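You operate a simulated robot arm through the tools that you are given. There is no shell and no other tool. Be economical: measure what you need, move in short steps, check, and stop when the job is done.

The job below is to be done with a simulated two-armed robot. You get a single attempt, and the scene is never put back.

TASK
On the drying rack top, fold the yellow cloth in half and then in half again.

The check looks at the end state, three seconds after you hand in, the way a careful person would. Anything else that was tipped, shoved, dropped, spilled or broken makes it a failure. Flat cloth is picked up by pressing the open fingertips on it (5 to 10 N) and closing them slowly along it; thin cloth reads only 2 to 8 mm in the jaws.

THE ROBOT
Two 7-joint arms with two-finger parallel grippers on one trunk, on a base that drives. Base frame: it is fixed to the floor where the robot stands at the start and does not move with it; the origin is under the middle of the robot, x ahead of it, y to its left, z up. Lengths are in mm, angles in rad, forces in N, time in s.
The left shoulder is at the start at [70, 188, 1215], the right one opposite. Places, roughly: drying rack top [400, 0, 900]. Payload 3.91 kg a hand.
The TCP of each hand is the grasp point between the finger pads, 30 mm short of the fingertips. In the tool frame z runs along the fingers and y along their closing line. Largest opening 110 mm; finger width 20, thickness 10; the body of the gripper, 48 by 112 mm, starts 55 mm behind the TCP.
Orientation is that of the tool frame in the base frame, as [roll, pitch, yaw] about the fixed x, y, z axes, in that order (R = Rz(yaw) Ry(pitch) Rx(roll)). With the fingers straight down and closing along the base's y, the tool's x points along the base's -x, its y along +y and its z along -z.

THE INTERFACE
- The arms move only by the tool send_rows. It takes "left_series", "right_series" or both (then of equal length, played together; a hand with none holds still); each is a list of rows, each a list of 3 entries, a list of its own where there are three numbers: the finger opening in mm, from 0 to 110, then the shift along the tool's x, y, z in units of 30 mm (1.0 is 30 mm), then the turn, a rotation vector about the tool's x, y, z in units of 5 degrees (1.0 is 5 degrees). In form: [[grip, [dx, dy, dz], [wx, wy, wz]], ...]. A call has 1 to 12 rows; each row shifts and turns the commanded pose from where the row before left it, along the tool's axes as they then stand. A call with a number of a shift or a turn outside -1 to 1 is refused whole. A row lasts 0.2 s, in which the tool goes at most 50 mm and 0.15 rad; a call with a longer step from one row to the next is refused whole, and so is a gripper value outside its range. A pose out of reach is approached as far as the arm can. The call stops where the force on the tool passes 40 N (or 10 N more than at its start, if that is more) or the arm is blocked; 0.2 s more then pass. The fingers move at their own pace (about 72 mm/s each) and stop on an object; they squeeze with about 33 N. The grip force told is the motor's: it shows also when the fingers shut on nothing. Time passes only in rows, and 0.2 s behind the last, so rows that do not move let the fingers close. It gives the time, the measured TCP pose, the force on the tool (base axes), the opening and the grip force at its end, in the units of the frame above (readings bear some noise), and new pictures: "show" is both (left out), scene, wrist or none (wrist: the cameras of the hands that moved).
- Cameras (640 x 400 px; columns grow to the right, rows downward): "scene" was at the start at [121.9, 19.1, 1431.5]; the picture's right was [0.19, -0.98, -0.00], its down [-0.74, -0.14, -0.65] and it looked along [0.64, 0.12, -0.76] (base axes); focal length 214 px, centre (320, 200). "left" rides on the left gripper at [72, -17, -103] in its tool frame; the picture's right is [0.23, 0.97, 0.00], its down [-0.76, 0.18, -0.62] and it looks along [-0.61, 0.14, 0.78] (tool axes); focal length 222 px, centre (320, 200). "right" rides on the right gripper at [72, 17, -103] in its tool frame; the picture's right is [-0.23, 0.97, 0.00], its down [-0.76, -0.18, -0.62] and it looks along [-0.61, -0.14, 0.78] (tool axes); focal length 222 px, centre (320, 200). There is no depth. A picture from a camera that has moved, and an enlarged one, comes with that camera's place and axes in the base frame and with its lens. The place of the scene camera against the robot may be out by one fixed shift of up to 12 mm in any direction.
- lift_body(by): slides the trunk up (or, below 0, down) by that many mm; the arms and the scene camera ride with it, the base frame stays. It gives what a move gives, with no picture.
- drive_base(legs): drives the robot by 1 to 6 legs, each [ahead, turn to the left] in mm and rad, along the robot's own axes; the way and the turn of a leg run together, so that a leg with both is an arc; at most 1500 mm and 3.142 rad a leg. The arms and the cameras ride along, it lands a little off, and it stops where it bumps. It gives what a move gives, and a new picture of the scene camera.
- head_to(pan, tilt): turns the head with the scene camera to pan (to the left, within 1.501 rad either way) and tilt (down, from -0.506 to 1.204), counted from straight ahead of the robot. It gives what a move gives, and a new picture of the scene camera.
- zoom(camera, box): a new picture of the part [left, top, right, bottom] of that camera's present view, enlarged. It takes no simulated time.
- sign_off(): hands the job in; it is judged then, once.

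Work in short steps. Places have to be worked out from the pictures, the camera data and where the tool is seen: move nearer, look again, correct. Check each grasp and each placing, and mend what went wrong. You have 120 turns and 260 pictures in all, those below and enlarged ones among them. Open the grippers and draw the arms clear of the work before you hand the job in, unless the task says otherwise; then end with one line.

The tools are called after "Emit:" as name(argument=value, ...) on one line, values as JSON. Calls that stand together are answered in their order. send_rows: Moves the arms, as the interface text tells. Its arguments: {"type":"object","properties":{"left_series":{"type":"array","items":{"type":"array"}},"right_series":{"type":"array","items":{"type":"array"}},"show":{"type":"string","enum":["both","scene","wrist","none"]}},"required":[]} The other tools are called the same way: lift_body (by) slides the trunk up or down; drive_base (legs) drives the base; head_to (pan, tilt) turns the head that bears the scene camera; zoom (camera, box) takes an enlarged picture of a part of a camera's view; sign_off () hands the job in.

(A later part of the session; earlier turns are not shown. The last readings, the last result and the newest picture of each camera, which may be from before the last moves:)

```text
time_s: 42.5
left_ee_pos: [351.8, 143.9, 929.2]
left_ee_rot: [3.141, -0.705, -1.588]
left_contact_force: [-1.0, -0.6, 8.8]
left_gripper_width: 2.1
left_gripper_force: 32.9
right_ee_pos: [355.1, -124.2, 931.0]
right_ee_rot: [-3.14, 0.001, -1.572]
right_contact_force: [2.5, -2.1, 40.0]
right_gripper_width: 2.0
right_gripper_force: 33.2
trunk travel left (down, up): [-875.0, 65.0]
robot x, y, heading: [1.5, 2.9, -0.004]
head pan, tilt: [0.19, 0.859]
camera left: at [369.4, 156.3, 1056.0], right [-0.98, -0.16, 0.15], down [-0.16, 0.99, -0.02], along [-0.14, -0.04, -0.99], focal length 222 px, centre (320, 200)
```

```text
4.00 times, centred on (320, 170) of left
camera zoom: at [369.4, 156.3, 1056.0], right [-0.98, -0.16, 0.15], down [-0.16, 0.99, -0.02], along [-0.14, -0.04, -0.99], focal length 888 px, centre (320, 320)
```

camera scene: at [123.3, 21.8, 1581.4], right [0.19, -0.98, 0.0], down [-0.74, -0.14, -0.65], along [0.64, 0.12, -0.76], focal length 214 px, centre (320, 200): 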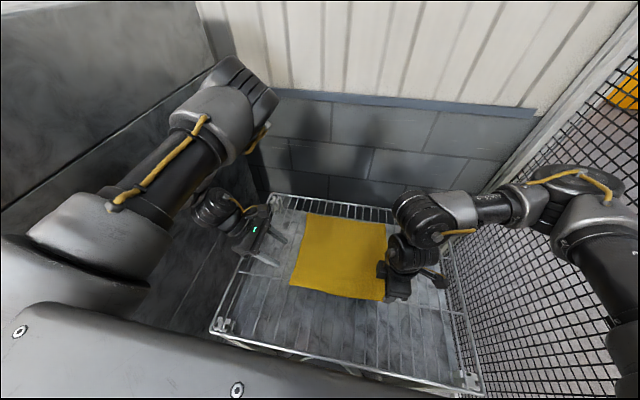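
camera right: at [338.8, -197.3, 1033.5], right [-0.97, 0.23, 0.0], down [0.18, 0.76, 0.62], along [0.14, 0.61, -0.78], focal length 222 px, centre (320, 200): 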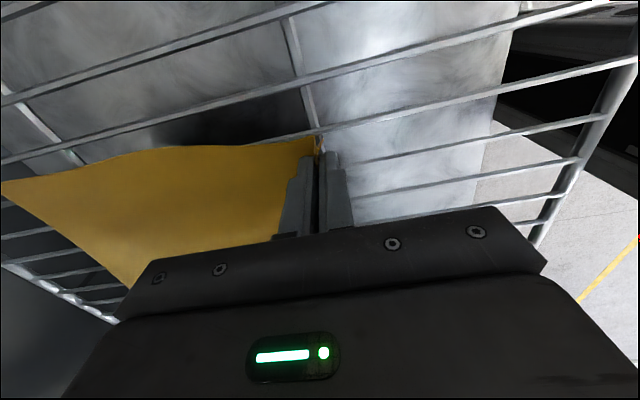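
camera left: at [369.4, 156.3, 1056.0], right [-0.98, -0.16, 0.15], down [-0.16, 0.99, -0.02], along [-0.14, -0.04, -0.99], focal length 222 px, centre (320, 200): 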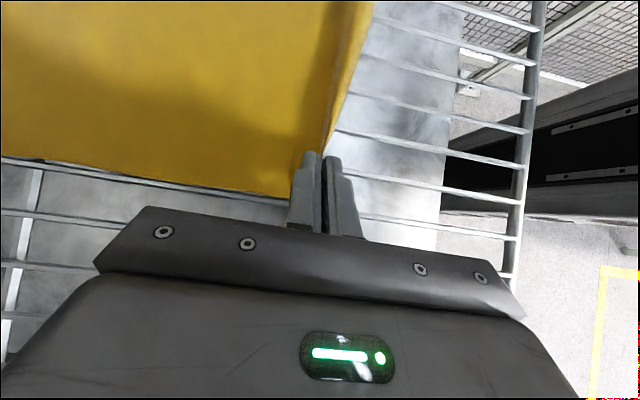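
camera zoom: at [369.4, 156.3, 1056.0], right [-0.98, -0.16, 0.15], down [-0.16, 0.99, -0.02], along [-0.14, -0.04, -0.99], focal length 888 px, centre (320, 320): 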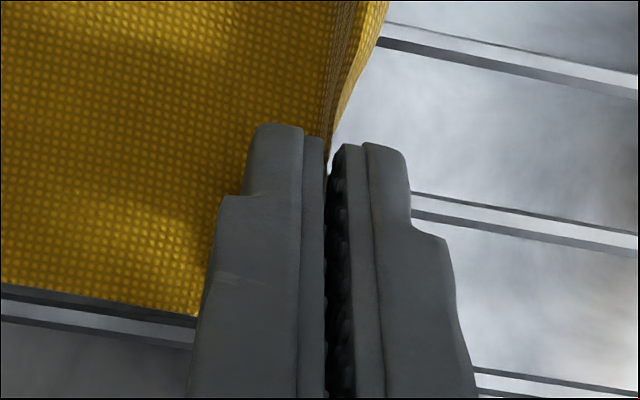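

Both read about 2 mm with cloth between the pads. I lift 40 mm to test.

Emit:
send_rows(left_series=[[0, [0.286, 0, -0.34], [0, 0, 0]], [0, [0.286, 0, -0.34], [0, 0, 0]], [0, [0.286, 0, -0.34], [0, 0, 0]]], right_series=[[0, [0, 0, -0.44], [0, 0, 0]], [0, [0, 0, -0.44], [0, 0, 0]], [0, [0, 0, -0.44], [0, 0, 0]]])

```text
time_s: 43.4
left_ee_pos: [354.7, 142.6, 970.6]
left_ee_rot: [3.135, -0.708, -1.585]
left_contact_force: [-0.1, -0.9, 0.3]
left_gripper_width: 2.0
left_gripper_force: 32.8
right_ee_pos: [357.9, -126.5, 969.8]
right_ee_rot: [3.14, 0.002, -1.572]
right_contact_force: [-0.2, 0.5, 0.4]
right_gripper_width: 1.9
right_gripper_force: 33.1
trunk travel left (down, up): [-875.0, 65.0]
robot x, y, heading: [-1.0, -2.6, -0.001]
head pan, tilt: [0.19, 0.859]
camera scene: at [121.8, 19.2, 1581.4], right [0.19, -0.98, 0.0], down [-0.74, -0.14, -0.65], along [0.64, 0.12, -0.76], focal length 214 px, centre (320, 200)
camera right: at [340.8, -198.6, 1072.7], right [-0.97, 0.23, 0.0], down [0.18, 0.76, 0.62], along [0.14, 0.61, -0.78], focal length 222 px, centre (320, 200)
camera left: at [372.6, 156.4, 1097.0], right [-0.98, -0.16, 0.15], down [-0.16, 0.99, -0.02], along [-0.15, -0.04, -0.99], focal length 222 px, centre (320, 200)
```

scene: 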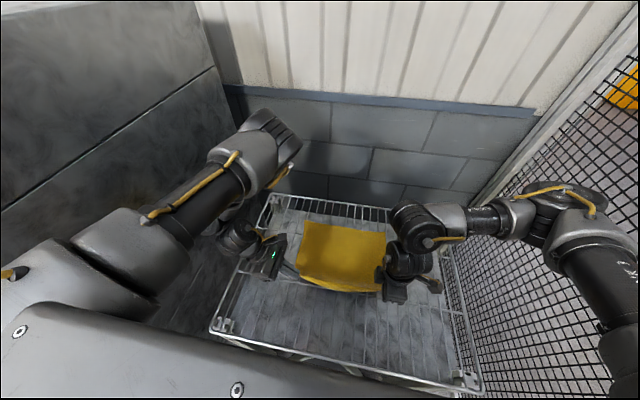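
right: 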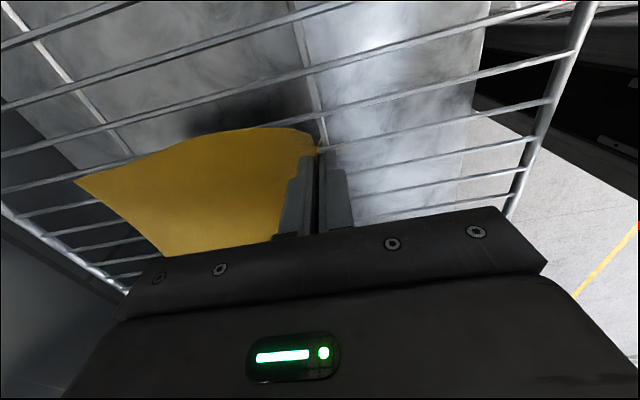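
left: 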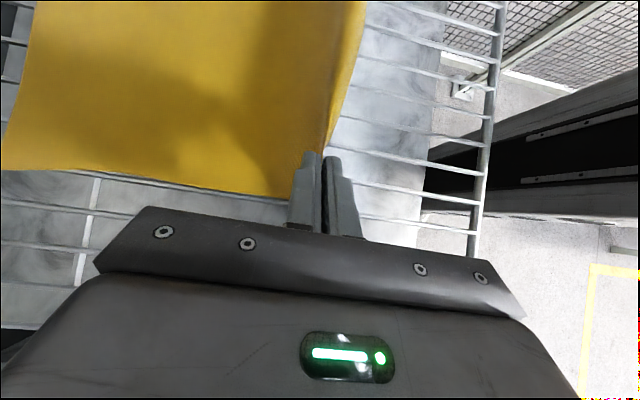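

Both corners hold. I now carry the near edge over in an arc towards the far edge.

Emit:
send_rows(left_series=[[0, [0.54, -0.5, -0.63], [0, 0, 0]], [0, [0.43, -0.667, -0.51], [0, 0, 0]], [0, [0.325, -0.833, -0.38], [0, 0, 0]], [0, [0.217, -0.933, -0.253], [0, 0, 0]], [0, [0.108, -1, -0.127], [0, 0, 0]], [0, [0, -1, 0], [0, 0, 0]], [0, [-0.108, -1, 0.127], [0, 0, 0]], [0, [-0.217, -0.933, 0.253], [0, 0, 0]], [0, [-0.325, -0.833, 0.38], [0, 0, 0]], [0, [-0.43, -0.667, 0.51], [0, 0, 0]], [0, [-0.54, -0.267, 0.63], [0, 0, 0]]], right_series=[[0, [0, -0.5, -0.833], [0, 0, 0]], [0, [0, -0.667, -0.667], [0, 0, 0]], [0, [0, -0.833, -0.5], [0, 0, 0]], [0, [0, -0.933, -0.333], [0, 0, 0]], [0, [0, -1, -0.167], [0, 0, 0]], [0, [0, -1, 0], [0, 0, 0]], [0, [0, -1, 0.167], [0, 0, 0]], [0, [0, -0.933, 0.333], [0, 0, 0]], [0, [0, -0.833, 0.5], [0, 0, 0]], [0, [0, -0.667, 0.667], [0, 0, 0]], [0, [0, -0.267, 0.833], [0, 0, 0]]])

```text
time_s: 45.8
left_ee_pos: [611.6, 140.0, 966.4]
left_ee_rot: [3.137, -0.706, -1.58]
left_contact_force: [-0.1, 0.1, -0.6]
left_gripper_width: 1.7
left_gripper_force: 32.5
right_ee_pos: [616.8, -125.1, 969.8]
right_ee_rot: [3.139, 0.001, -1.569]
right_contact_force: [0.2, 0.3, 0.8]
right_gripper_width: 2.2
right_gripper_force: 33.0
trunk travel left (down, up): [-875.0, 65.0]
robot x, y, heading: [0.9, -0.1, 0.002]
head pan, tilt: [0.19, 0.859]
camera scene: at [123.6, 20.0, 1581.5], right [0.19, -0.98, 0.0], down [-0.74, -0.14, -0.65], along [0.64, 0.12, -0.76], focal length 214 px, centre (320, 200)
camera right: at [599.9, -199.1, 1072.9], right [-0.97, 0.23, 0.0], down [0.18, 0.76, 0.62], along [0.14, 0.61, -0.78], focal length 222 px, centre (320, 200)
camera left: at [630.1, 152.8, 1092.8], right [-0.98, -0.16, 0.15], down [-0.16, 0.99, -0.02], along [-0.15, -0.04, -0.99], focal length 222 px, centre (320, 200)
```

scene: 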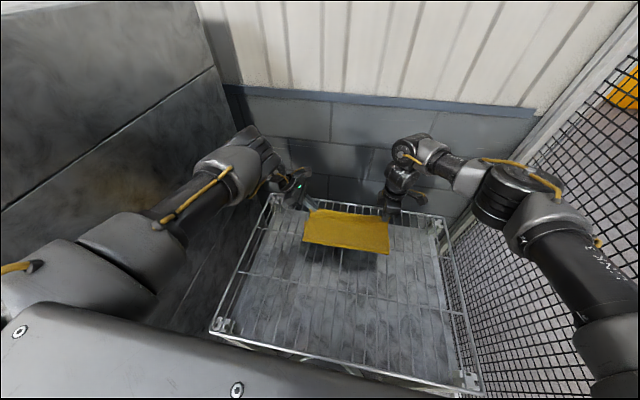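
right: 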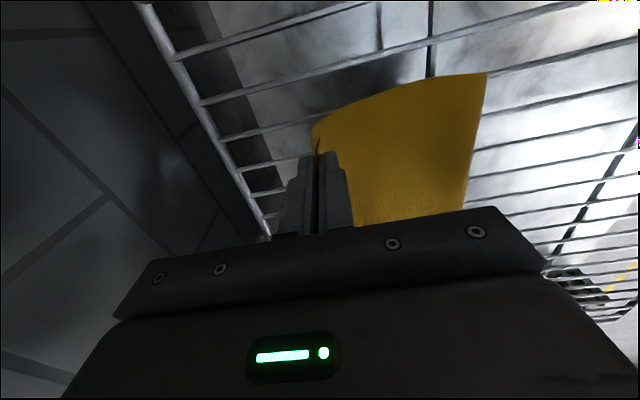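
left: 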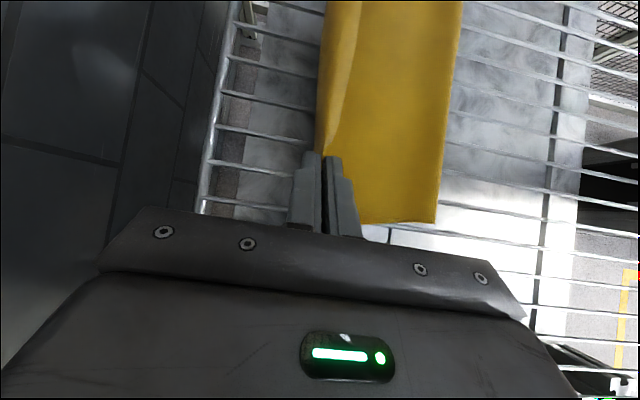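

The fold is formed. I'll check how the held edge lines up with the far edge before lowering.

Emit:
zoom(camera="left", box=[220, 0, 480, 240])

Emit:
zoom(camera="scene", box=[270, 170, 430, 270])

Emit:
zoom(camera="right", box=[220, 60, 520, 250])

```text
1.67 times, centred on (350, 120) of left
camera zoom: at [630.1, 152.8, 1092.8], right [-0.98, -0.16, 0.15], down [-0.16, 0.99, -0.02], along [-0.15, -0.04, -0.99], focal length 370 px, centre (270, 333)
```

zoom: 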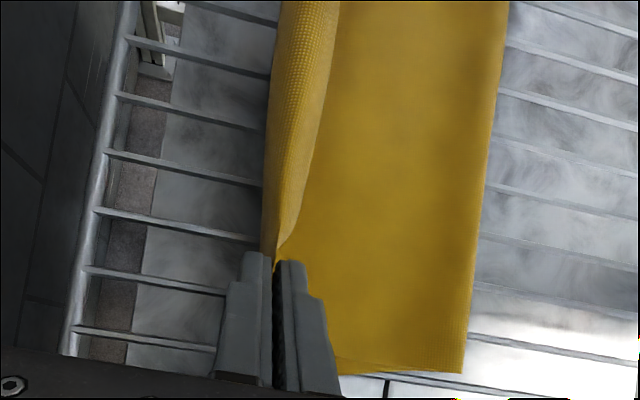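

```text
4.00 times, centred on (350, 220) of scene
camera zoom: at [123.6, 20.0, 1581.5], right [0.19, -0.98, 0.0], down [-0.74, -0.14, -0.65], along [0.64, 0.12, -0.76], focal length 858 px, centre (200, 120)
```

zoom: 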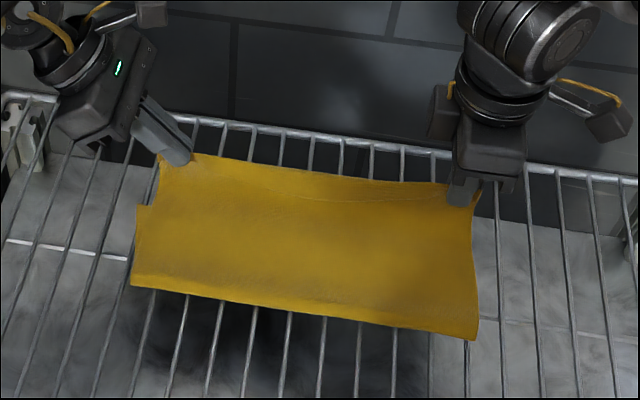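

```text
2.11 times, centred on (370, 155) of right
camera zoom: at [599.9, -199.1, 1072.9], right [-0.97, 0.23, 0.0], down [0.18, 0.76, 0.62], along [0.14, 0.61, -0.78], focal length 468 px, centre (215, 295)
```

zoom: 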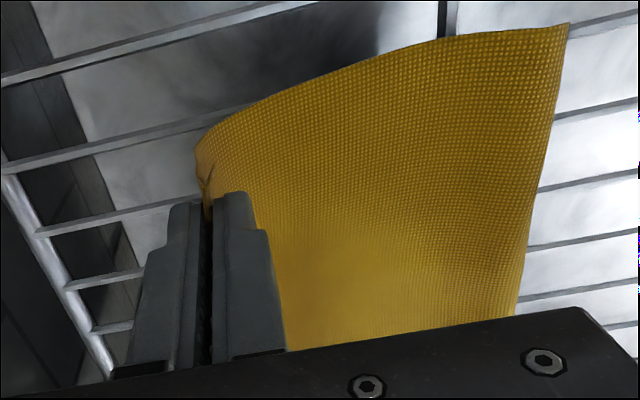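

The alignment looks fine. I lower both to just above the rack, with tips at about z 903, and then open.

Emit:
send_rows(left_series=[[0, [-0.2, -0.04, 0.23], [0, 0, 0]], [0, [-0.2, -0.04, 0.23], [0, 0, 0]], [0, [-0.2, -0.04, 0.23], [0, 0, 0]], [0, [-0.11, 0, 0.13], [0, 0, 0]], [0, [0, 0, 0], [0, 0, 0]]], right_series=[[0, [0, 0, 0.33], [0, 0, 0]], [0, [0, 0, 0.33], [0, 0, 0]], [0, [0, 0, 0.33], [0, 0, 0]], [0, [0, 0, 0.16], [0, 0, 0]], [0, [0, 0, 0], [0, 0, 0]]], show="wrist")

```text
time_s: 47.0
left_ee_pos: [617.1, 137.6, 936.3]
left_ee_rot: [3.136, -0.708, -1.582]
left_contact_force: [0.1, -0.4, -0.1]
left_gripper_width: 1.8
left_gripper_force: 33.6
right_ee_pos: [615.4, -124.6, 933.8]
right_ee_rot: [3.141, 0.0, -1.571]
right_contact_force: [-0.4, 0.4, 0.2]
right_gripper_width: 2.2
right_gripper_force: 33.2
trunk travel left (down, up): [-875.0, 65.0]
robot x, y, heading: [-1.9, -1.2, 0.0]
head pan, tilt: [0.19, 0.859]
camera right: at [599.6, -198.1, 1037.5], right [-0.97, 0.23, 0.0], down [0.18, 0.76, 0.62], along [0.14, 0.61, -0.78], focal length 222 px, centre (320, 200)
camera left: at [634.4, 150.7, 1061.2], right [-0.98, -0.16, 0.15], down [-0.16, 0.99, -0.02], along [-0.15, -0.04, -0.99], focal length 222 px, centre (320, 200)
```

right: 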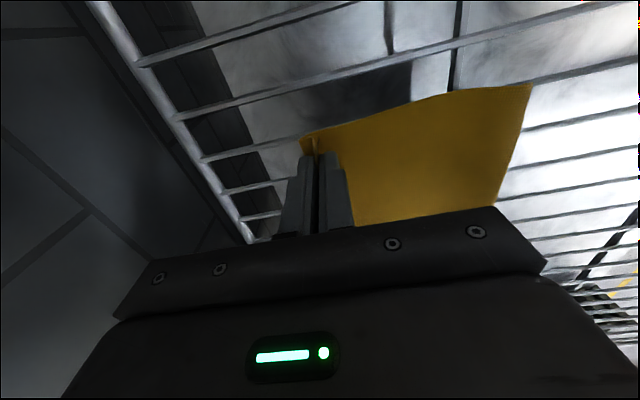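
left: 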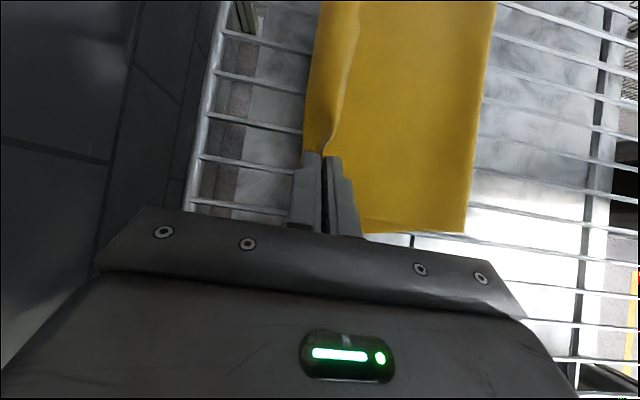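

The top edge is slightly short of the lower far edge, which is at about x 626. I shift both hands +7 mm, lower a touch, open a little and rise.

Emit:
send_rows(left_series=[[0, [-0.04, -0.23, 0.05], [0, 0, 0]], [0, [0, 0, 0], [0, 0, 0]], [6, [0, 0, 0], [0, 0, 0]], [12, [0, 0, 0], [0, 0, 0]], [14, [0.2, 0, -0.24], [0, 0, 0]], [14, [0.4, 0, -0.48], [0, 0, 0]], [14, [0.65, 0, -0.76], [0, 0, 0]], [14, [0.65, 0, -0.76], [0, 0, 0]]], right_series=[[0, [0, -0.23, 0.02], [0, 0, 0]], [0, [0, 0, 0], [0, 0, 0]], [6, [0, 0, 0], [0, 0, 0]], [12, [0, 0, 0], [0, 0, 0]], [14, [0, 0, -0.3], [0, 0, 0]], [14, [0, 0, -0.6], [0, 0, 0]], [14, [0, 0, -1], [0, 0, 0]], [14, [0, 0, -1], [0, 0, 0]]])

```text
time_s: 48.8
left_ee_pos: [624.8, 139.7, 1021.3]
left_ee_rot: [3.14, -0.706, -1.585]
left_contact_force: [0.2, -0.1, 0.4]
left_gripper_width: 14.2
left_gripper_force: 0.0
right_ee_pos: [621.3, -124.9, 1024.2]
right_ee_rot: [-3.138, 0.0, -1.571]
right_contact_force: [-0.6, -0.3, -0.4]
right_gripper_width: 13.6
right_gripper_force: 0.2
trunk travel left (down, up): [-875.0, 65.0]
robot x, y, heading: [-0.7, -0.9, 0.0]
head pan, tilt: [0.19, 0.859]
camera scene: at [120.0, 18.9, 1581.6], right [0.19, -0.98, 0.0], down [-0.74, -0.14, -0.65], along [0.64, 0.12, -0.76], focal length 214 px, centre (320, 200)
camera right: at [605.3, -197.8, 1126.7], right [-0.97, 0.23, 0.0], down [0.18, 0.76, 0.62], along [0.14, 0.61, -0.78], focal length 222 px, centre (320, 200)
camera left: at [642.7, 153.0, 1147.4], right [-0.98, -0.16, 0.15], down [-0.16, 0.99, -0.02], along [-0.14, -0.04, -0.99], focal length 222 px, centre (320, 200)
```

scene: 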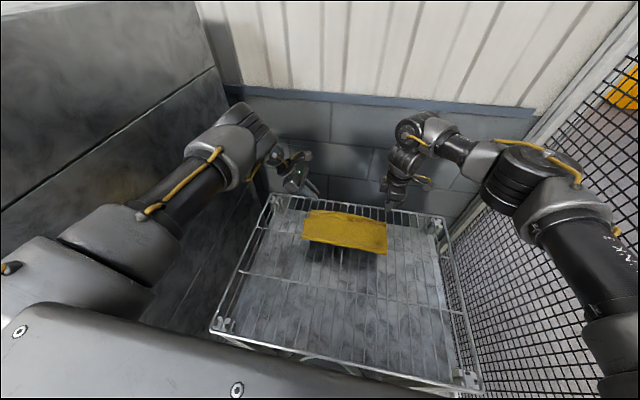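
right: 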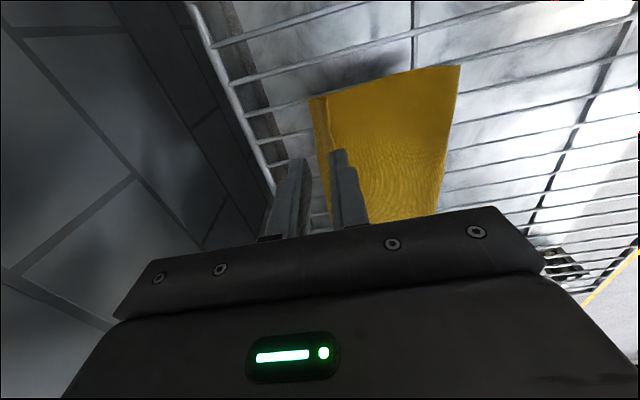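
left: 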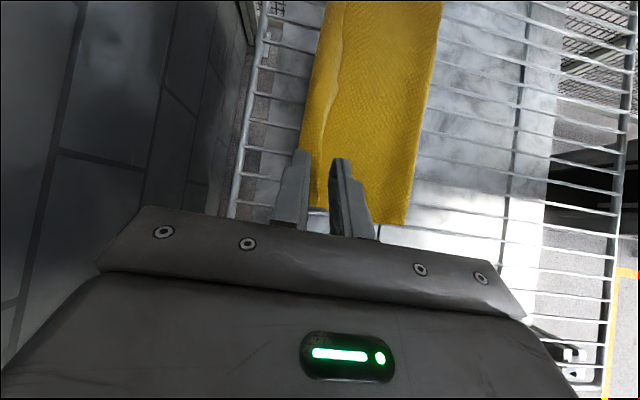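

The first fold is done. I'll zoom in to judge its evenness.

Emit:
zoom(camera="scene", box=[280, 190, 420, 280])

Emit:
zoom(camera="left", box=[240, 0, 480, 240])

Emit:
zoom(camera="right", box=[250, 50, 490, 230])

```text
4.44 times, centred on (350, 235) of scene
camera zoom: at [120.0, 18.9, 1581.6], right [0.19, -0.98, 0.0], down [-0.74, -0.14, -0.65], along [0.64, 0.12, -0.76], focal length 953 px, centre (187, 44)
```

zoom: 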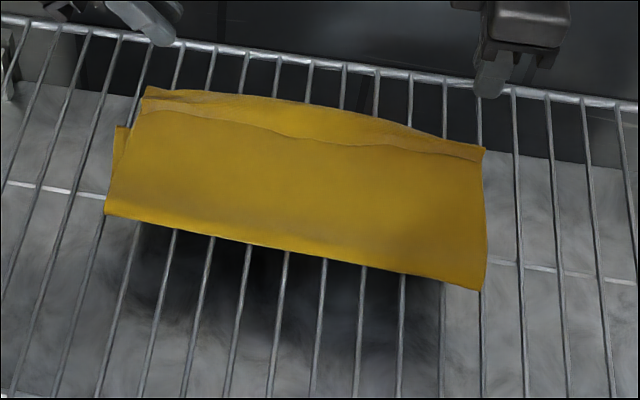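

```text
1.67 times, centred on (360, 120) of left
camera zoom: at [642.7, 153.0, 1147.4], right [-0.98, -0.16, 0.15], down [-0.16, 0.99, -0.02], along [-0.14, -0.04, -0.99], focal length 370 px, centre (253, 333)
```

zoom: 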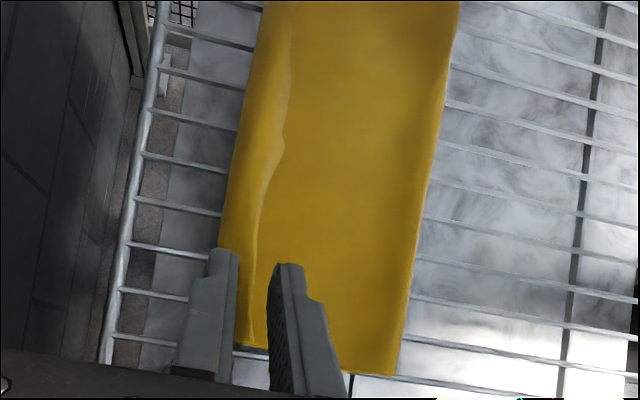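

```text
2.22 times, centred on (370, 140) of right
camera zoom: at [605.3, -197.8, 1126.7], right [-0.97, 0.23, 0.0], down [0.18, 0.76, 0.62], along [0.14, 0.61, -0.78], focal length 494 px, centre (209, 333)
```

zoom: 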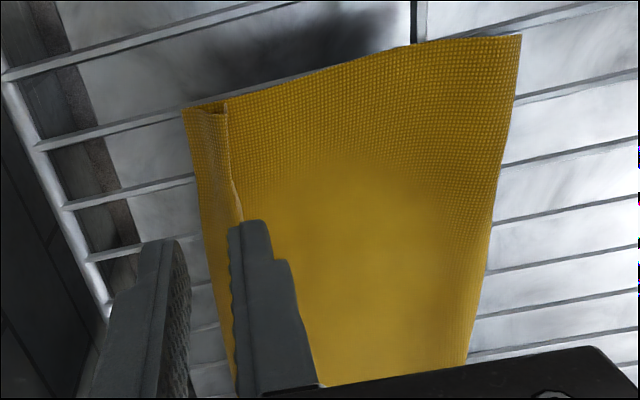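

The top edge is about 20 mm short of the lower edge. I'll try to even it by pressing lightly with closed fingertips near the top layer's edge and dragging it about 18 mm in +x. First I position above it.

Emit:
send_rows(left_series=[[0, [-0.183, 0.317, 0.667], [0, 0, 0]], [0, [-0.183, 0.317, 0.667], [0, 0, 0]], [0, [-0.183, 0.317, 0.667], [0, 0, 0]], [0, [-0.183, 0.317, 0.667], [0, 0, 0]], [0, [0, 0, 0], [0, 0, 0]]], right_series=[[0, [-0.29, 0.3, 0.625], [0, 0, 0]], [0, [-0.29, 0.3, 0.625], [0, 0, 0]], [0, [-0.29, 0.3, 0.625], [0, 0, 0]], [0, [-0.29, 0.3, 0.625], [0, 0, 0]], [0, [0, 0, 0], [0, 0, 0]]])

```text
time_s: 50.0
left_ee_pos: [585.9, 104.6, 947.6]
left_ee_rot: [3.138, -0.708, -1.585]
left_contact_force: [0.7, -0.2, -0.5]
left_gripper_width: 0.1
left_gripper_force: 32.3
right_ee_pos: [587.7, -90.4, 944.6]
right_ee_rot: [-3.141, 0.001, -1.572]
right_contact_force: [0.4, 0.3, -1.6]
right_gripper_width: 0.0
right_gripper_force: 32.5
trunk travel left (down, up): [-875.0, 65.0]
robot x, y, heading: [0.7, -3.4, -0.001]
head pan, tilt: [0.19, 0.859]
camera scene: at [121.5, 19.0, 1581.6], right [0.19, -0.98, 0.0], down [-0.74, -0.14, -0.65], along [0.64, 0.12, -0.76], focal length 214 px, centre (320, 200)
camera right: at [571.4, -162.6, 1047.5], right [-0.97, 0.23, 0.0], down [0.18, 0.76, 0.62], along [0.14, 0.61, -0.78], focal length 222 px, centre (320, 200)
camera left: at [603.5, 117.8, 1073.4], right [-0.98, -0.16, 0.15], down [-0.16, 0.99, -0.02], along [-0.14, -0.04, -0.99], focal length 222 px, centre (320, 200)
```

scene: 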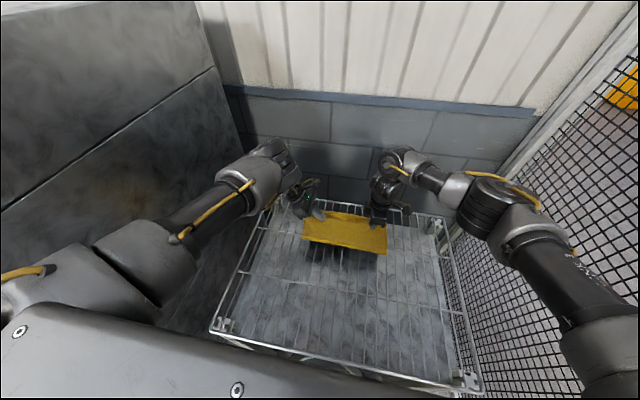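
right: 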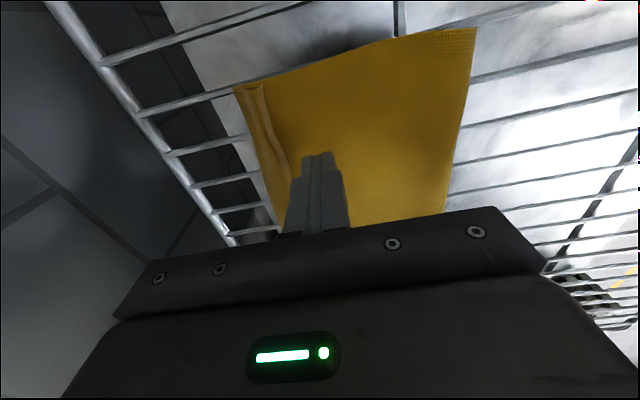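
left: 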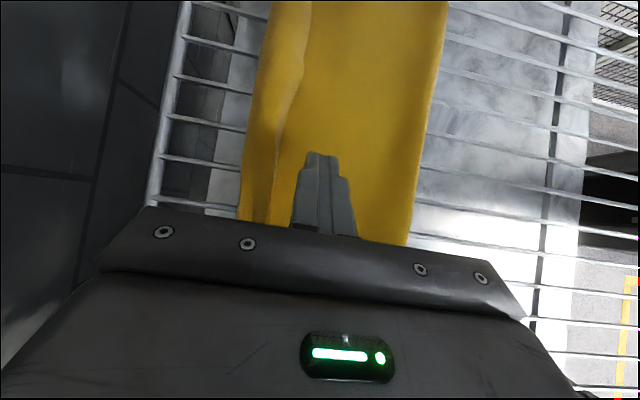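

Emit:
send_rows(left_series=[[0, [-0.11, 0, 0.125], [0, 0, 0]], [0, [-0.11, 0, 0.125], [0, 0, 0]], [0, [-0.06, 0, 0.07], [0, 0, 0]], [0, [-0.02, 0, 0.025], [0, 0, 0]], [0, [0, 0, 0], [0, 0, 0]]], right_series=[[0, [0, 0, 0.1], [0, 0, 0]], [0, [0, 0, 0.1], [0, 0, 0]], [0, [0, 0, 0.07], [0, 0, 0]], [0, [0, 0, 0.03], [0, 0, 0]], [0, [0, 0, 0], [0, 0, 0]]], show="none")

Emit:
send_rows(left_series=[[0, [-0.02, 0, 0.025], [0, 0, 0]], [0, [0, 0, 0], [0, 0, 0]]], right_series=[[0, [0, 0, 0.03], [0, 0, 0]], [0, [0, 0, 0], [0, 0, 0]]], show="none")

```text
time_s: 51.1
left_ee_pos: [584.0, 104.9, 932.9]
left_ee_rot: [3.138, -0.708, -1.582]
left_contact_force: [0.4, 0.2, -0.7]
left_gripper_width: 0.2
left_gripper_force: 33.2
right_ee_pos: [587.1, -89.7, 938.4]
right_ee_rot: [-3.141, 0.001, -1.573]
right_contact_force: [-0.4, -0.2, 0.1]
right_gripper_width: 0.0
right_gripper_force: 33.5
trunk travel left (down, up): [-875.0, 65.0]
robot x, y, heading: [-4.8, -0.1, -0.0]
head pan, tilt: [0.19, 0.859]
```

```text
time_s: 51.8
left_ee_pos: [584.6, 105.0, 933.1]
left_ee_rot: [3.136, -0.708, -1.583]
left_contact_force: [0.6, -0.1, -0.3]
left_gripper_width: 0.0
left_gripper_force: 32.6
right_ee_pos: [586.9, -90.2, 936.6]
right_ee_rot: [3.141, 0.0, -1.572]
right_contact_force: [0.7, -0.1, -0.6]
right_gripper_width: 0.0
right_gripper_force: 32.7
trunk travel left (down, up): [-875.0, 65.0]
robot x, y, heading: [1.5, 0.4, 0.001]
head pan, tilt: [0.19, 0.859]
```

Emit:
send_rows(left_series=[[0, [-0.02, 0, 0.025], [0, 0, 0]], [0, [0, 0, 0], [0, 0, 0]]], right_series=[[0, [0, 0, 0.07], [0, 0, 0]], [0, [0, 0, 0], [0, 0, 0]]], show="none")

Emit:
send_rows(left_series=[[0, [-0.02, 0, 0.025], [0, 0, 0]], [0, [0, 0, 0], [0, 0, 0]]], right_series=[[0, [0, 0, 0.03], [0, 0, 0]], [0, [0, 0, 0], [0, 0, 0]]], show="none")

```text
time_s: 52.4
left_ee_pos: [585.6, 104.8, 931.8]
left_ee_rot: [3.137, -0.706, -1.584]
left_contact_force: [-0.2, 0.5, 0.1]
left_gripper_width: 0.0
left_gripper_force: 32.7
right_ee_pos: [588.4, -90.3, 934.4]
right_ee_rot: [-3.14, 0.0, -1.57]
right_contact_force: [0.4, 0.8, 0.6]
right_gripper_width: 0.2
right_gripper_force: 33.5
trunk travel left (down, up): [-875.0, 65.0]
robot x, y, heading: [-2.2, -0.9, 0.002]
head pan, tilt: [0.19, 0.859]
```

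```text
time_s: 53.0
left_ee_pos: [584.9, 105.2, 930.6]
left_ee_rot: [3.139, -0.707, -1.584]
left_contact_force: [-0.1, 0.0, 4.1]
left_gripper_width: 0.0
left_gripper_force: 33.4
right_ee_pos: [587.1, -90.3, 933.7]
right_ee_rot: [3.141, 0.0, -1.571]
right_contact_force: [0.2, -0.4, 0.4]
right_gripper_width: 0.0
right_gripper_force: 33.4
trunk travel left (down, up): [-875.0, 65.0]
robot x, y, heading: [-0.3, 1.4, -0.003]
head pan, tilt: [0.19, 0.859]
```

Left is just touching (4 N). Right goes down a little more.

Emit:
send_rows(right_series=[[0, [0, 0, 0.03], [0, 0, 0]], [0, [0, 0, 0], [0, 0, 0]]], show="none")

Emit:
send_rows(right_series=[[0, [0, 0, 0.03], [0, 0, 0]], [0, [0, 0, 0], [0, 0, 0]]], show="none")

```text
time_s: 53.5
left_ee_pos: [585.2, 104.6, 931.1]
left_ee_rot: [3.14, -0.707, -1.584]
left_contact_force: [0.1, -0.4, 5.5]
left_gripper_width: 0.0
left_gripper_force: 32.9
right_ee_pos: [587.0, -90.4, 932.5]
right_ee_rot: [3.141, 0.0, -1.572]
right_contact_force: [-0.6, 0.9, -0.3]
right_gripper_width: 0.0
right_gripper_force: 32.7
trunk travel left (down, up): [-875.0, 65.0]
robot x, y, heading: [-2.3, 0.3, -0.001]
head pan, tilt: [0.19, 0.859]
```

```text
time_s: 54.1
left_ee_pos: [585.2, 103.4, 931.3]
left_ee_rot: [3.135, -0.707, -1.585]
left_contact_force: [1.1, 0.0, 7.3]
left_gripper_width: 0.0
left_gripper_force: 33.2
right_ee_pos: [587.9, -90.4, 932.0]
right_ee_rot: [3.141, 0.001, -1.57]
right_contact_force: [0.8, 0.8, -0.5]
right_gripper_width: 0.0
right_gripper_force: 32.6
trunk travel left (down, up): [-875.0, 65.0]
robot x, y, heading: [2.6, -0.7, -0.001]
head pan, tilt: [0.19, 0.859]
```

Emit:
send_rows(right_series=[[0, [0, 0, 0.03], [0, 0, 0]], [0, [0, 0, 0], [0, 0, 0]]], show="none")

Emit:
send_rows(right_series=[[0, [0, 0, 0.02], [0, 0, 0]], [0, [0, 0, 0], [0, 0, 0]]], show="wrist")

```text
time_s: 54.8
left_ee_pos: [584.3, 106.4, 930.0]
left_ee_rot: [3.137, -0.708, -1.585]
left_contact_force: [1.5, 0.4, 6.8]
left_gripper_width: 0.1
left_gripper_force: 33.2
right_ee_pos: [587.0, -90.2, 930.6]
right_ee_rot: [3.141, 0.002, -1.572]
right_contact_force: [0.7, 0.1, 4.2]
right_gripper_width: 0.0
right_gripper_force: 33.4
trunk travel left (down, up): [-875.0, 65.0]
robot x, y, heading: [-2.7, 1.6, 0.002]
head pan, tilt: [0.19, 0.859]
```

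```text
time_s: 55.4
left_ee_pos: [583.8, 105.9, 931.3]
left_ee_rot: [3.137, -0.706, -1.584]
left_contact_force: [0.5, -1.0, 4.4]
left_gripper_width: 0.1
left_gripper_force: 32.9
right_ee_pos: [586.7, -90.2, 931.8]
right_ee_rot: [-3.14, -0.001, -1.57]
right_contact_force: [2.5, 2.4, 11.5]
right_gripper_width: 0.0
right_gripper_force: 33.1
trunk travel left (down, up): [-875.0, 65.0]
robot x, y, heading: [0.3, 0.9, -0.0]
head pan, tilt: [0.19, 0.859]
camera right: at [570.1, -162.8, 1034.0], right [-0.97, 0.23, 0.0], down [0.18, 0.76, 0.62], along [0.14, 0.61, -0.78], focal length 222 px, centre (320, 200)
```

right: 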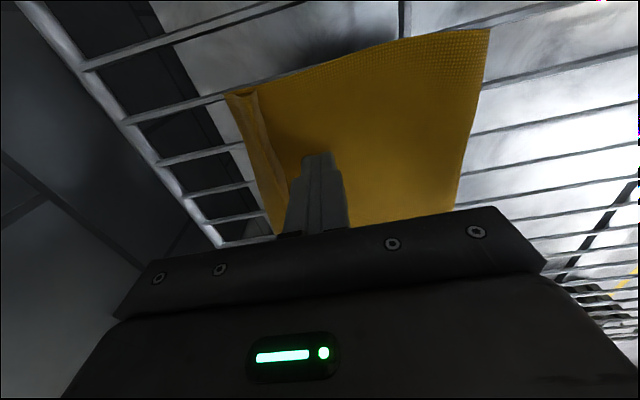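

Both press lightly (4 N and 11 N). I drag both 18 mm in +x, slowly.

Emit:
send_rows(left_series=[[0, [0, -0.1, 0], [0, 0, 0]], [0, [0, -0.1, 0], [0, 0, 0]], [0, [0, -0.1, 0], [0, 0, 0]], [0, [0, -0.1, 0], [0, 0, 0]], [0, [0, -0.1, 0], [0, 0, 0]], [0, [0, -0.1, 0], [0, 0, 0]]], right_series=[[0, [0, -0.1, 0], [0, 0, 0]], [0, [0, -0.1, 0], [0, 0, 0]], [0, [0, -0.1, 0], [0, 0, 0]], [0, [0, -0.1, 0], [0, 0, 0]], [0, [0, -0.1, 0], [0, 0, 0]], [0, [0, -0.1, 0], [0, 0, 0]]], show="both")

```text
time_s: 56.8
left_ee_pos: [602.0, 102.7, 932.1]
left_ee_rot: [3.139, -0.707, -1.584]
left_contact_force: [0.2, 0.2, 0.2]
left_gripper_width: 0.0
left_gripper_force: 32.6
right_ee_pos: [602.6, -90.2, 932.0]
right_ee_rot: [-3.141, 0.001, -1.572]
right_contact_force: [-3.3, -1.0, 13.4]
right_gripper_width: 0.0
right_gripper_force: 32.8
trunk travel left (down, up): [-875.0, 65.0]
robot x, y, heading: [1.0, 2.4, 0.001]
head pan, tilt: [0.19, 0.859]
camera scene: at [119.9, 19.7, 1581.7], right [0.19, -0.98, 0.0], down [-0.74, -0.14, -0.65], along [0.64, 0.12, -0.76], focal length 214 px, centre (320, 200)
camera right: at [586.8, -162.9, 1034.1], right [-0.97, 0.23, 0.0], down [0.18, 0.76, 0.62], along [0.14, 0.61, -0.78], focal length 222 px, centre (320, 200)
camera left: at [620.2, 116.2, 1057.4], right [-0.98, -0.16, 0.15], down [-0.16, 0.99, -0.02], along [-0.14, -0.04, -0.99], focal length 222 px, centre (320, 200)
```

scene: 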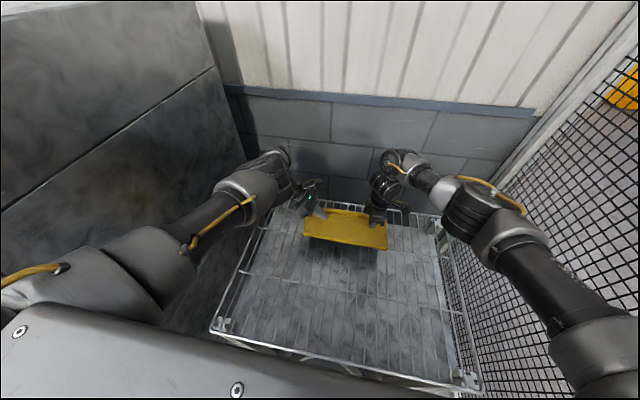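
right: 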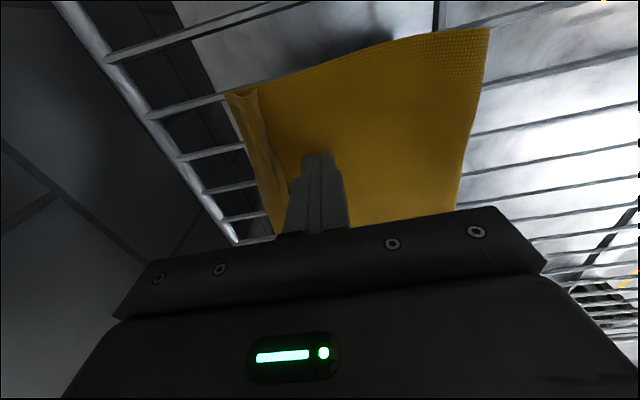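
left: 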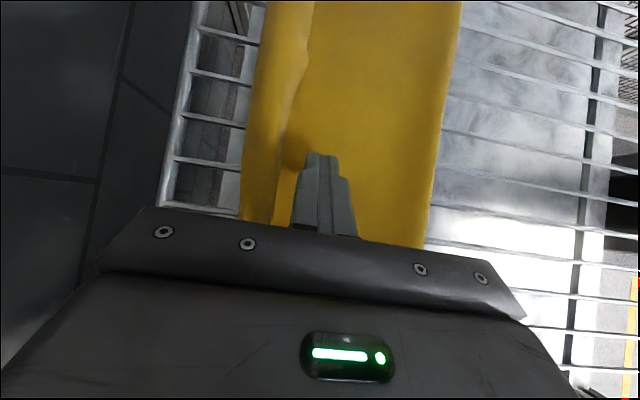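

Dragging moves both layers together, so I leave the roughly 20 mm offset. I lift both hands, take left clear, and turn the right hand so it closes along y for the second fold.

Emit:
send_rows(left_series=[[0, [0.433, 0, -0.507], [0, 0, 0]], [0, [0.433, 0, -0.507], [0, 0, 0]], [0, [0.433, 0, -0.507], [0, 0, 0]], [0, [0.433, 0, -0.507], [0, 0, 0]], [0, [0.433, 0, -0.507], [0, 0, 0]], [0, [0.433, 0, -0.507], [0, 0, 0]], [0, [-0.76, 0, -0.65], [0, 0, 0]], [0, [-0.76, 0, -0.65], [0, 0, 0]], [0, [-0.76, 0, -0.65], [0, 0, 0]], [0, [-0.76, 0, -0.65], [0, 0, 0]], [0, [0.3, 0, -0.65], [0, 0, 0]], [0, [0.3, 0, -0.65], [0, 0, 0]]], right_series=[[20, [0, 0, -0.667], [0, 0, 0]], [30, [0, 0, -0.667], [0, 0, 0]], [50, [0, 0, -0.667], [0, 0, 0]], [50, [0, 0, -0.667], [0, 0, 1]], [50, [0, 0, -0.667], [0, 0, 1]], [50, [0, 0, -0.3], [0, 0, 1]], [50, [0, 0, 0], [0, 0, 1]], [50, [0, 0, 0], [0, 0, 1]], [50, [0, 0, 0], [0, 0, 1]], [50, [0, 0, 0], [0, 0, 1]], [50, [0, 0, 0], [0, 0, 1]], [50, [0, 0, 0], [0, 0, 1]]], show="none")

Emit:
send_rows(right_series=[[50, [0, 0, 0], [0, 0, 1]], [50, [0, 0, 0], [0, 0, 1]], [50, [0, 0, 0], [0, 0, 1]], [50, [0, 0, 0], [0, 0, 1]], [50, [0, 0, 0], [0, 0, 1]], [50, [0, 0, 0], [0, 0, 1]], [50, [0, 0, 0], [0, 0, 1]], [50, [0, 0, 0], [0, 0, 1]], [50, [0, 0, 0], [0, 0, 1]]])

```text
time_s: 59.4
left_ee_pos: [605.3, 236.5, 1091.4]
left_ee_rot: [3.138, -0.706, -1.585]
left_contact_force: [-0.4, 0.7, -1.1]
left_gripper_width: 0.0
left_gripper_force: 32.5
right_ee_pos: [604.8, -91.1, 1039.9]
right_ee_rot: [3.141, 0.001, -2.358]
right_contact_force: [-0.2, -0.5, -0.3]
right_gripper_width: 50.0
right_gripper_force: 0.1
trunk travel left (down, up): [-875.0, 65.0]
robot x, y, heading: [-2.2, -0.5, -0.004]
head pan, tilt: [0.19, 0.859]
```

```text
time_s: 61.4
left_ee_pos: [605.5, 237.3, 1091.3]
left_ee_rot: [3.139, -0.707, -1.583]
left_contact_force: [-0.3, -0.1, -0.6]
left_gripper_width: 0.0
left_gripper_force: 32.7
right_ee_pos: [605.2, -91.5, 1040.5]
right_ee_rot: [-3.141, 0.0, 3.141]
right_contact_force: [0.3, -0.2, 0.2]
right_gripper_width: 49.9
right_gripper_force: 0.2
trunk travel left (down, up): [-875.0, 65.0]
robot x, y, heading: [4.7, -1.7, -0.002]
head pan, tilt: [0.19, 0.859]
camera scene: at [122.0, 19.3, 1581.5], right [0.19, -0.98, 0.0], down [-0.74, -0.14, -0.65], along [0.64, 0.12, -0.76], focal length 214 px, centre (320, 200)
camera right: at [533.3, -73.6, 1142.9], right [0.23, 0.97, 0.0], down [0.76, -0.18, 0.62], along [0.61, -0.14, -0.78], focal length 222 px, centre (320, 200)
```

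scene: 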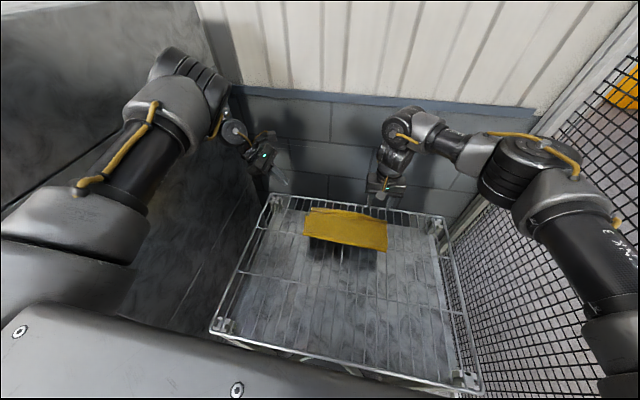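
right: 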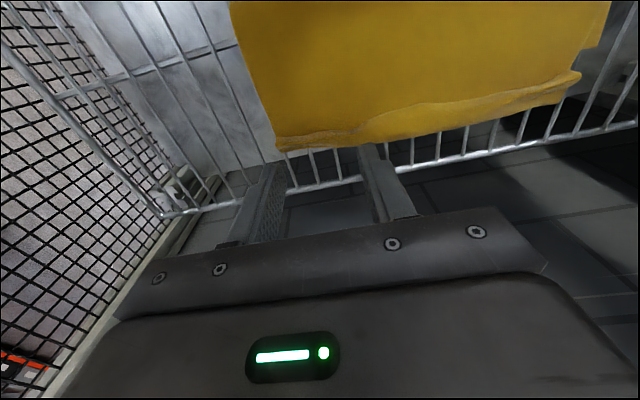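

Emit:
zoom(camera="scene", box=[280, 190, 420, 280])

Emit:
zoom(camera="right", box=[220, 0, 640, 200])

```text
4.44 times, centred on (350, 235) of scene
camera zoom: at [122.0, 19.3, 1581.5], right [0.19, -0.98, 0.0], down [-0.74, -0.14, -0.65], along [0.64, 0.12, -0.76], focal length 953 px, centre (187, 44)
```

zoom: 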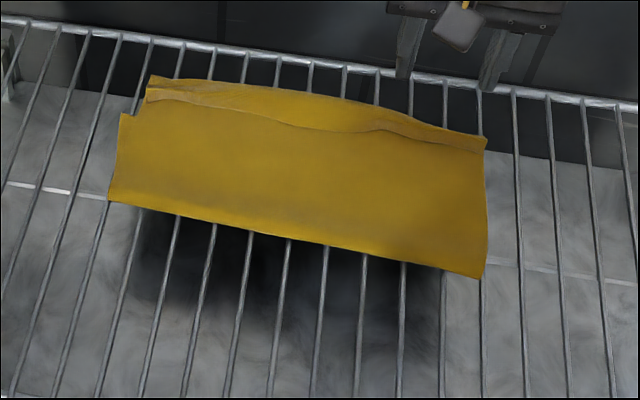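

```text
1.52 times, centred on (430, 100) of right
camera zoom: at [533.3, -73.6, 1142.9], right [0.23, 0.97, 0.0], down [0.76, -0.18, 0.62], along [0.61, -0.14, -0.78], focal length 338 px, centre (152, 352)
```

zoom: 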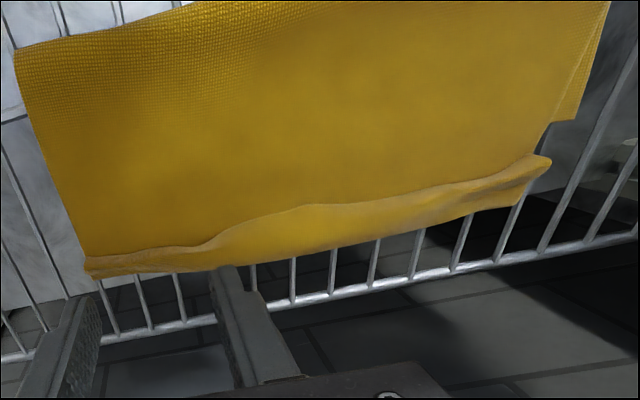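

The right end is well aligned (edge at y ≈ -145, mid x ≈ 572). For the second fold I'll pinch the middle of that end with the right hand, closing along y, and carry it left. Moving above it now.

Emit:
send_rows(right_series=[[50, [0.275, -0.3, 0.79], [0, 0, 0]], [50, [0.275, -0.3, 0.79], [0, 0, 0]], [50, [0.275, -0.3, 0.79], [0, 0, 0]], [50, [0.275, -0.3, 0.79], [0, 0, 0]], [50, [0, 0, 0], [0, 0, 0]]], show="wrist")

```text
time_s: 62.5
left_ee_pos: [605.2, 238.3, 1090.4]
left_ee_rot: [3.137, -0.707, -1.582]
left_contact_force: [-0.9, 0.0, 0.5]
left_gripper_width: 0.0
left_gripper_force: 33.4
right_ee_pos: [573.6, -127.0, 946.2]
right_ee_rot: [3.141, 0.001, 3.141]
right_contact_force: [0.4, -0.6, -1.2]
right_gripper_width: 50.4
right_gripper_force: 0.1
trunk travel left (down, up): [-875.0, 65.0]
robot x, y, heading: [-5.1, 0.7, -0.001]
head pan, tilt: [0.19, 0.859]
camera right: at [500.3, -110.0, 1048.1], right [0.23, 0.97, 0.0], down [0.76, -0.18, 0.62], along [0.61, -0.14, -0.78], focal length 222 px, centre (320, 200)
```

right: 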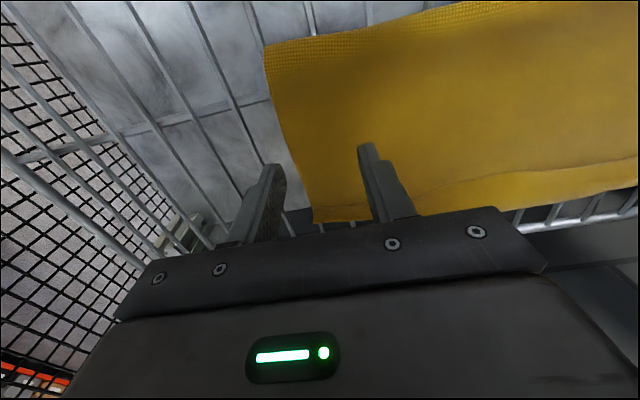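

Emit:
send_rows(right_series=[[50, [0, 0, 0.15], [0, 0, 0]], [50, [0, 0, 0.15], [0, 0, 0]], [50, [0, 0, 0.03], [0, 0, 0]], [50, [0, 0, 0.03], [0, 0, 0]]], show="none")

Emit:
send_rows(right_series=[[50, [0, 0, 0.03], [0, 0, 0]], [50, [0, 0, 0.02], [0, 0, 0]]], show="none")

Emit:
send_rows(right_series=[[50, [0, 0, 0.03], [0, 0, 0]], [50, [0, 0, 0.02], [0, 0, 0]]], show="none")

```text
time_s: 63.5
left_ee_pos: [604.1, 237.0, 1091.0]
left_ee_rot: [3.139, -0.706, -1.582]
left_contact_force: [0.0, -0.8, 0.2]
left_gripper_width: 0.0
left_gripper_force: 33.0
right_ee_pos: [572.6, -126.9, 933.9]
right_ee_rot: [3.141, 0.0, 3.141]
right_contact_force: [0.7, 0.9, 0.2]
right_gripper_width: 50.1
right_gripper_force: 0.1
trunk travel left (down, up): [-875.0, 65.0]
robot x, y, heading: [-1.4, 1.0, -0.001]
head pan, tilt: [0.19, 0.859]
```

```text
time_s: 64.2
left_ee_pos: [604.2, 237.0, 1091.3]
left_ee_rot: [3.138, -0.708, -1.585]
left_contact_force: [-0.1, 1.1, 0.2]
left_gripper_width: 0.0
left_gripper_force: 32.8
right_ee_pos: [573.9, -126.4, 930.8]
right_ee_rot: [3.141, 0.0, -3.141]
right_contact_force: [0.1, -0.3, 1.5]
right_gripper_width: 50.0
right_gripper_force: 0.1
trunk travel left (down, up): [-875.0, 65.0]
robot x, y, heading: [3.1, -2.3, 0.004]
head pan, tilt: [0.19, 0.859]
```

```text
time_s: 64.8
left_ee_pos: [604.8, 235.9, 1092.6]
left_ee_rot: [3.139, -0.704, -1.584]
left_contact_force: [-0.1, 0.8, -0.1]
left_gripper_width: 0.1
left_gripper_force: 32.9
right_ee_pos: [572.3, -126.0, 931.6]
right_ee_rot: [-3.141, 0.004, -3.141]
right_contact_force: [0.8, 0.5, 8.9]
right_gripper_width: 49.6
right_gripper_force: 0.1
trunk travel left (down, up): [-875.0, 65.0]
robot x, y, heading: [-5.5, -2.0, 0.001]
head pan, tilt: [0.19, 0.859]
```

Contact is 8.9 N, so I close slowly.

Emit:
send_rows(right_series=[[45, [0, 0, 0], [0, 0, 0]], [40, [0, 0, 0], [0, 0, 0]], [35, [0, 0, 0], [0, 0, 0]], [30, [0, 0, 0], [0, 0, 0]], [25, [0, 0, 0], [0, 0, 0]], [20, [0, 0, 0], [0, 0, 0]], [15, [0, 0, 0], [0, 0, 0]], [10, [0, 0, 0], [0, 0, 0]], [5, [0, 0, 0], [0, 0, 0]], [0, [0, 0, 0], [0, 0, 0]], [0, [0, 0, 0], [0, 0, 0]]], show="wrist")

Emit:
zoom(camera="right", box=[220, 40, 460, 220])

```text
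time_s: 67.2
left_ee_pos: [603.3, 235.7, 1091.1]
left_ee_rot: [3.141, -0.707, -1.585]
left_contact_force: [-0.4, -0.5, -0.3]
left_gripper_width: 0.1
left_gripper_force: 32.9
right_ee_pos: [572.8, -127.2, 931.1]
right_ee_rot: [3.141, 0.002, -3.14]
right_contact_force: [0.3, -3.0, 14.6]
right_gripper_width: 4.9
right_gripper_force: 33.2
trunk travel left (down, up): [-875.0, 65.0]
robot x, y, heading: [1.1, 2.4, 0.001]
head pan, tilt: [0.19, 0.859]
camera right: at [499.0, -110.2, 1033.9], right [0.23, 0.97, 0.0], down [0.76, -0.18, 0.62], along [0.61, -0.14, -0.78], focal length 222 px, centre (320, 200)
```

right: 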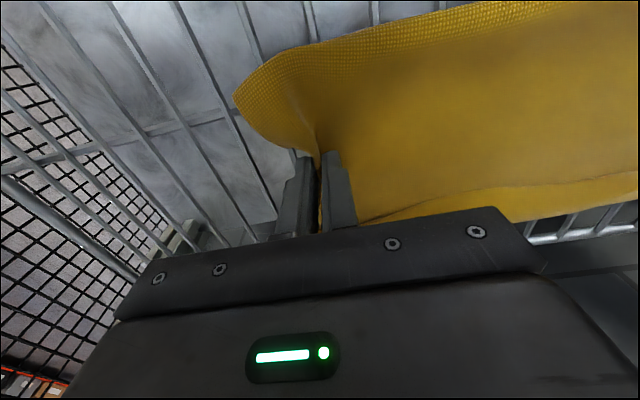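

```text
2.22 times, centred on (340, 130) of right
camera zoom: at [499.0, -110.2, 1033.9], right [0.23, 0.97, 0.0], down [0.76, -0.18, 0.62], along [0.61, -0.14, -0.78], focal length 494 px, centre (276, 356)
```

zoom: 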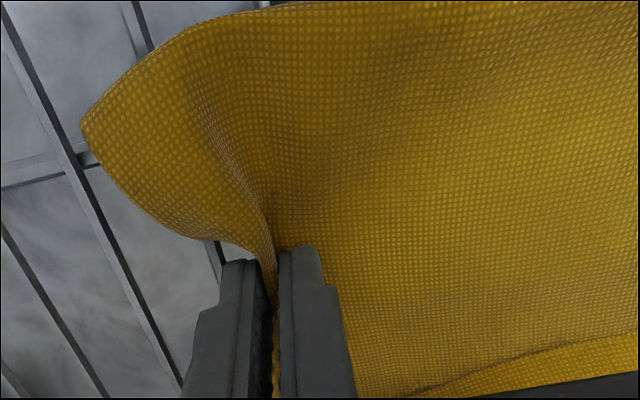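

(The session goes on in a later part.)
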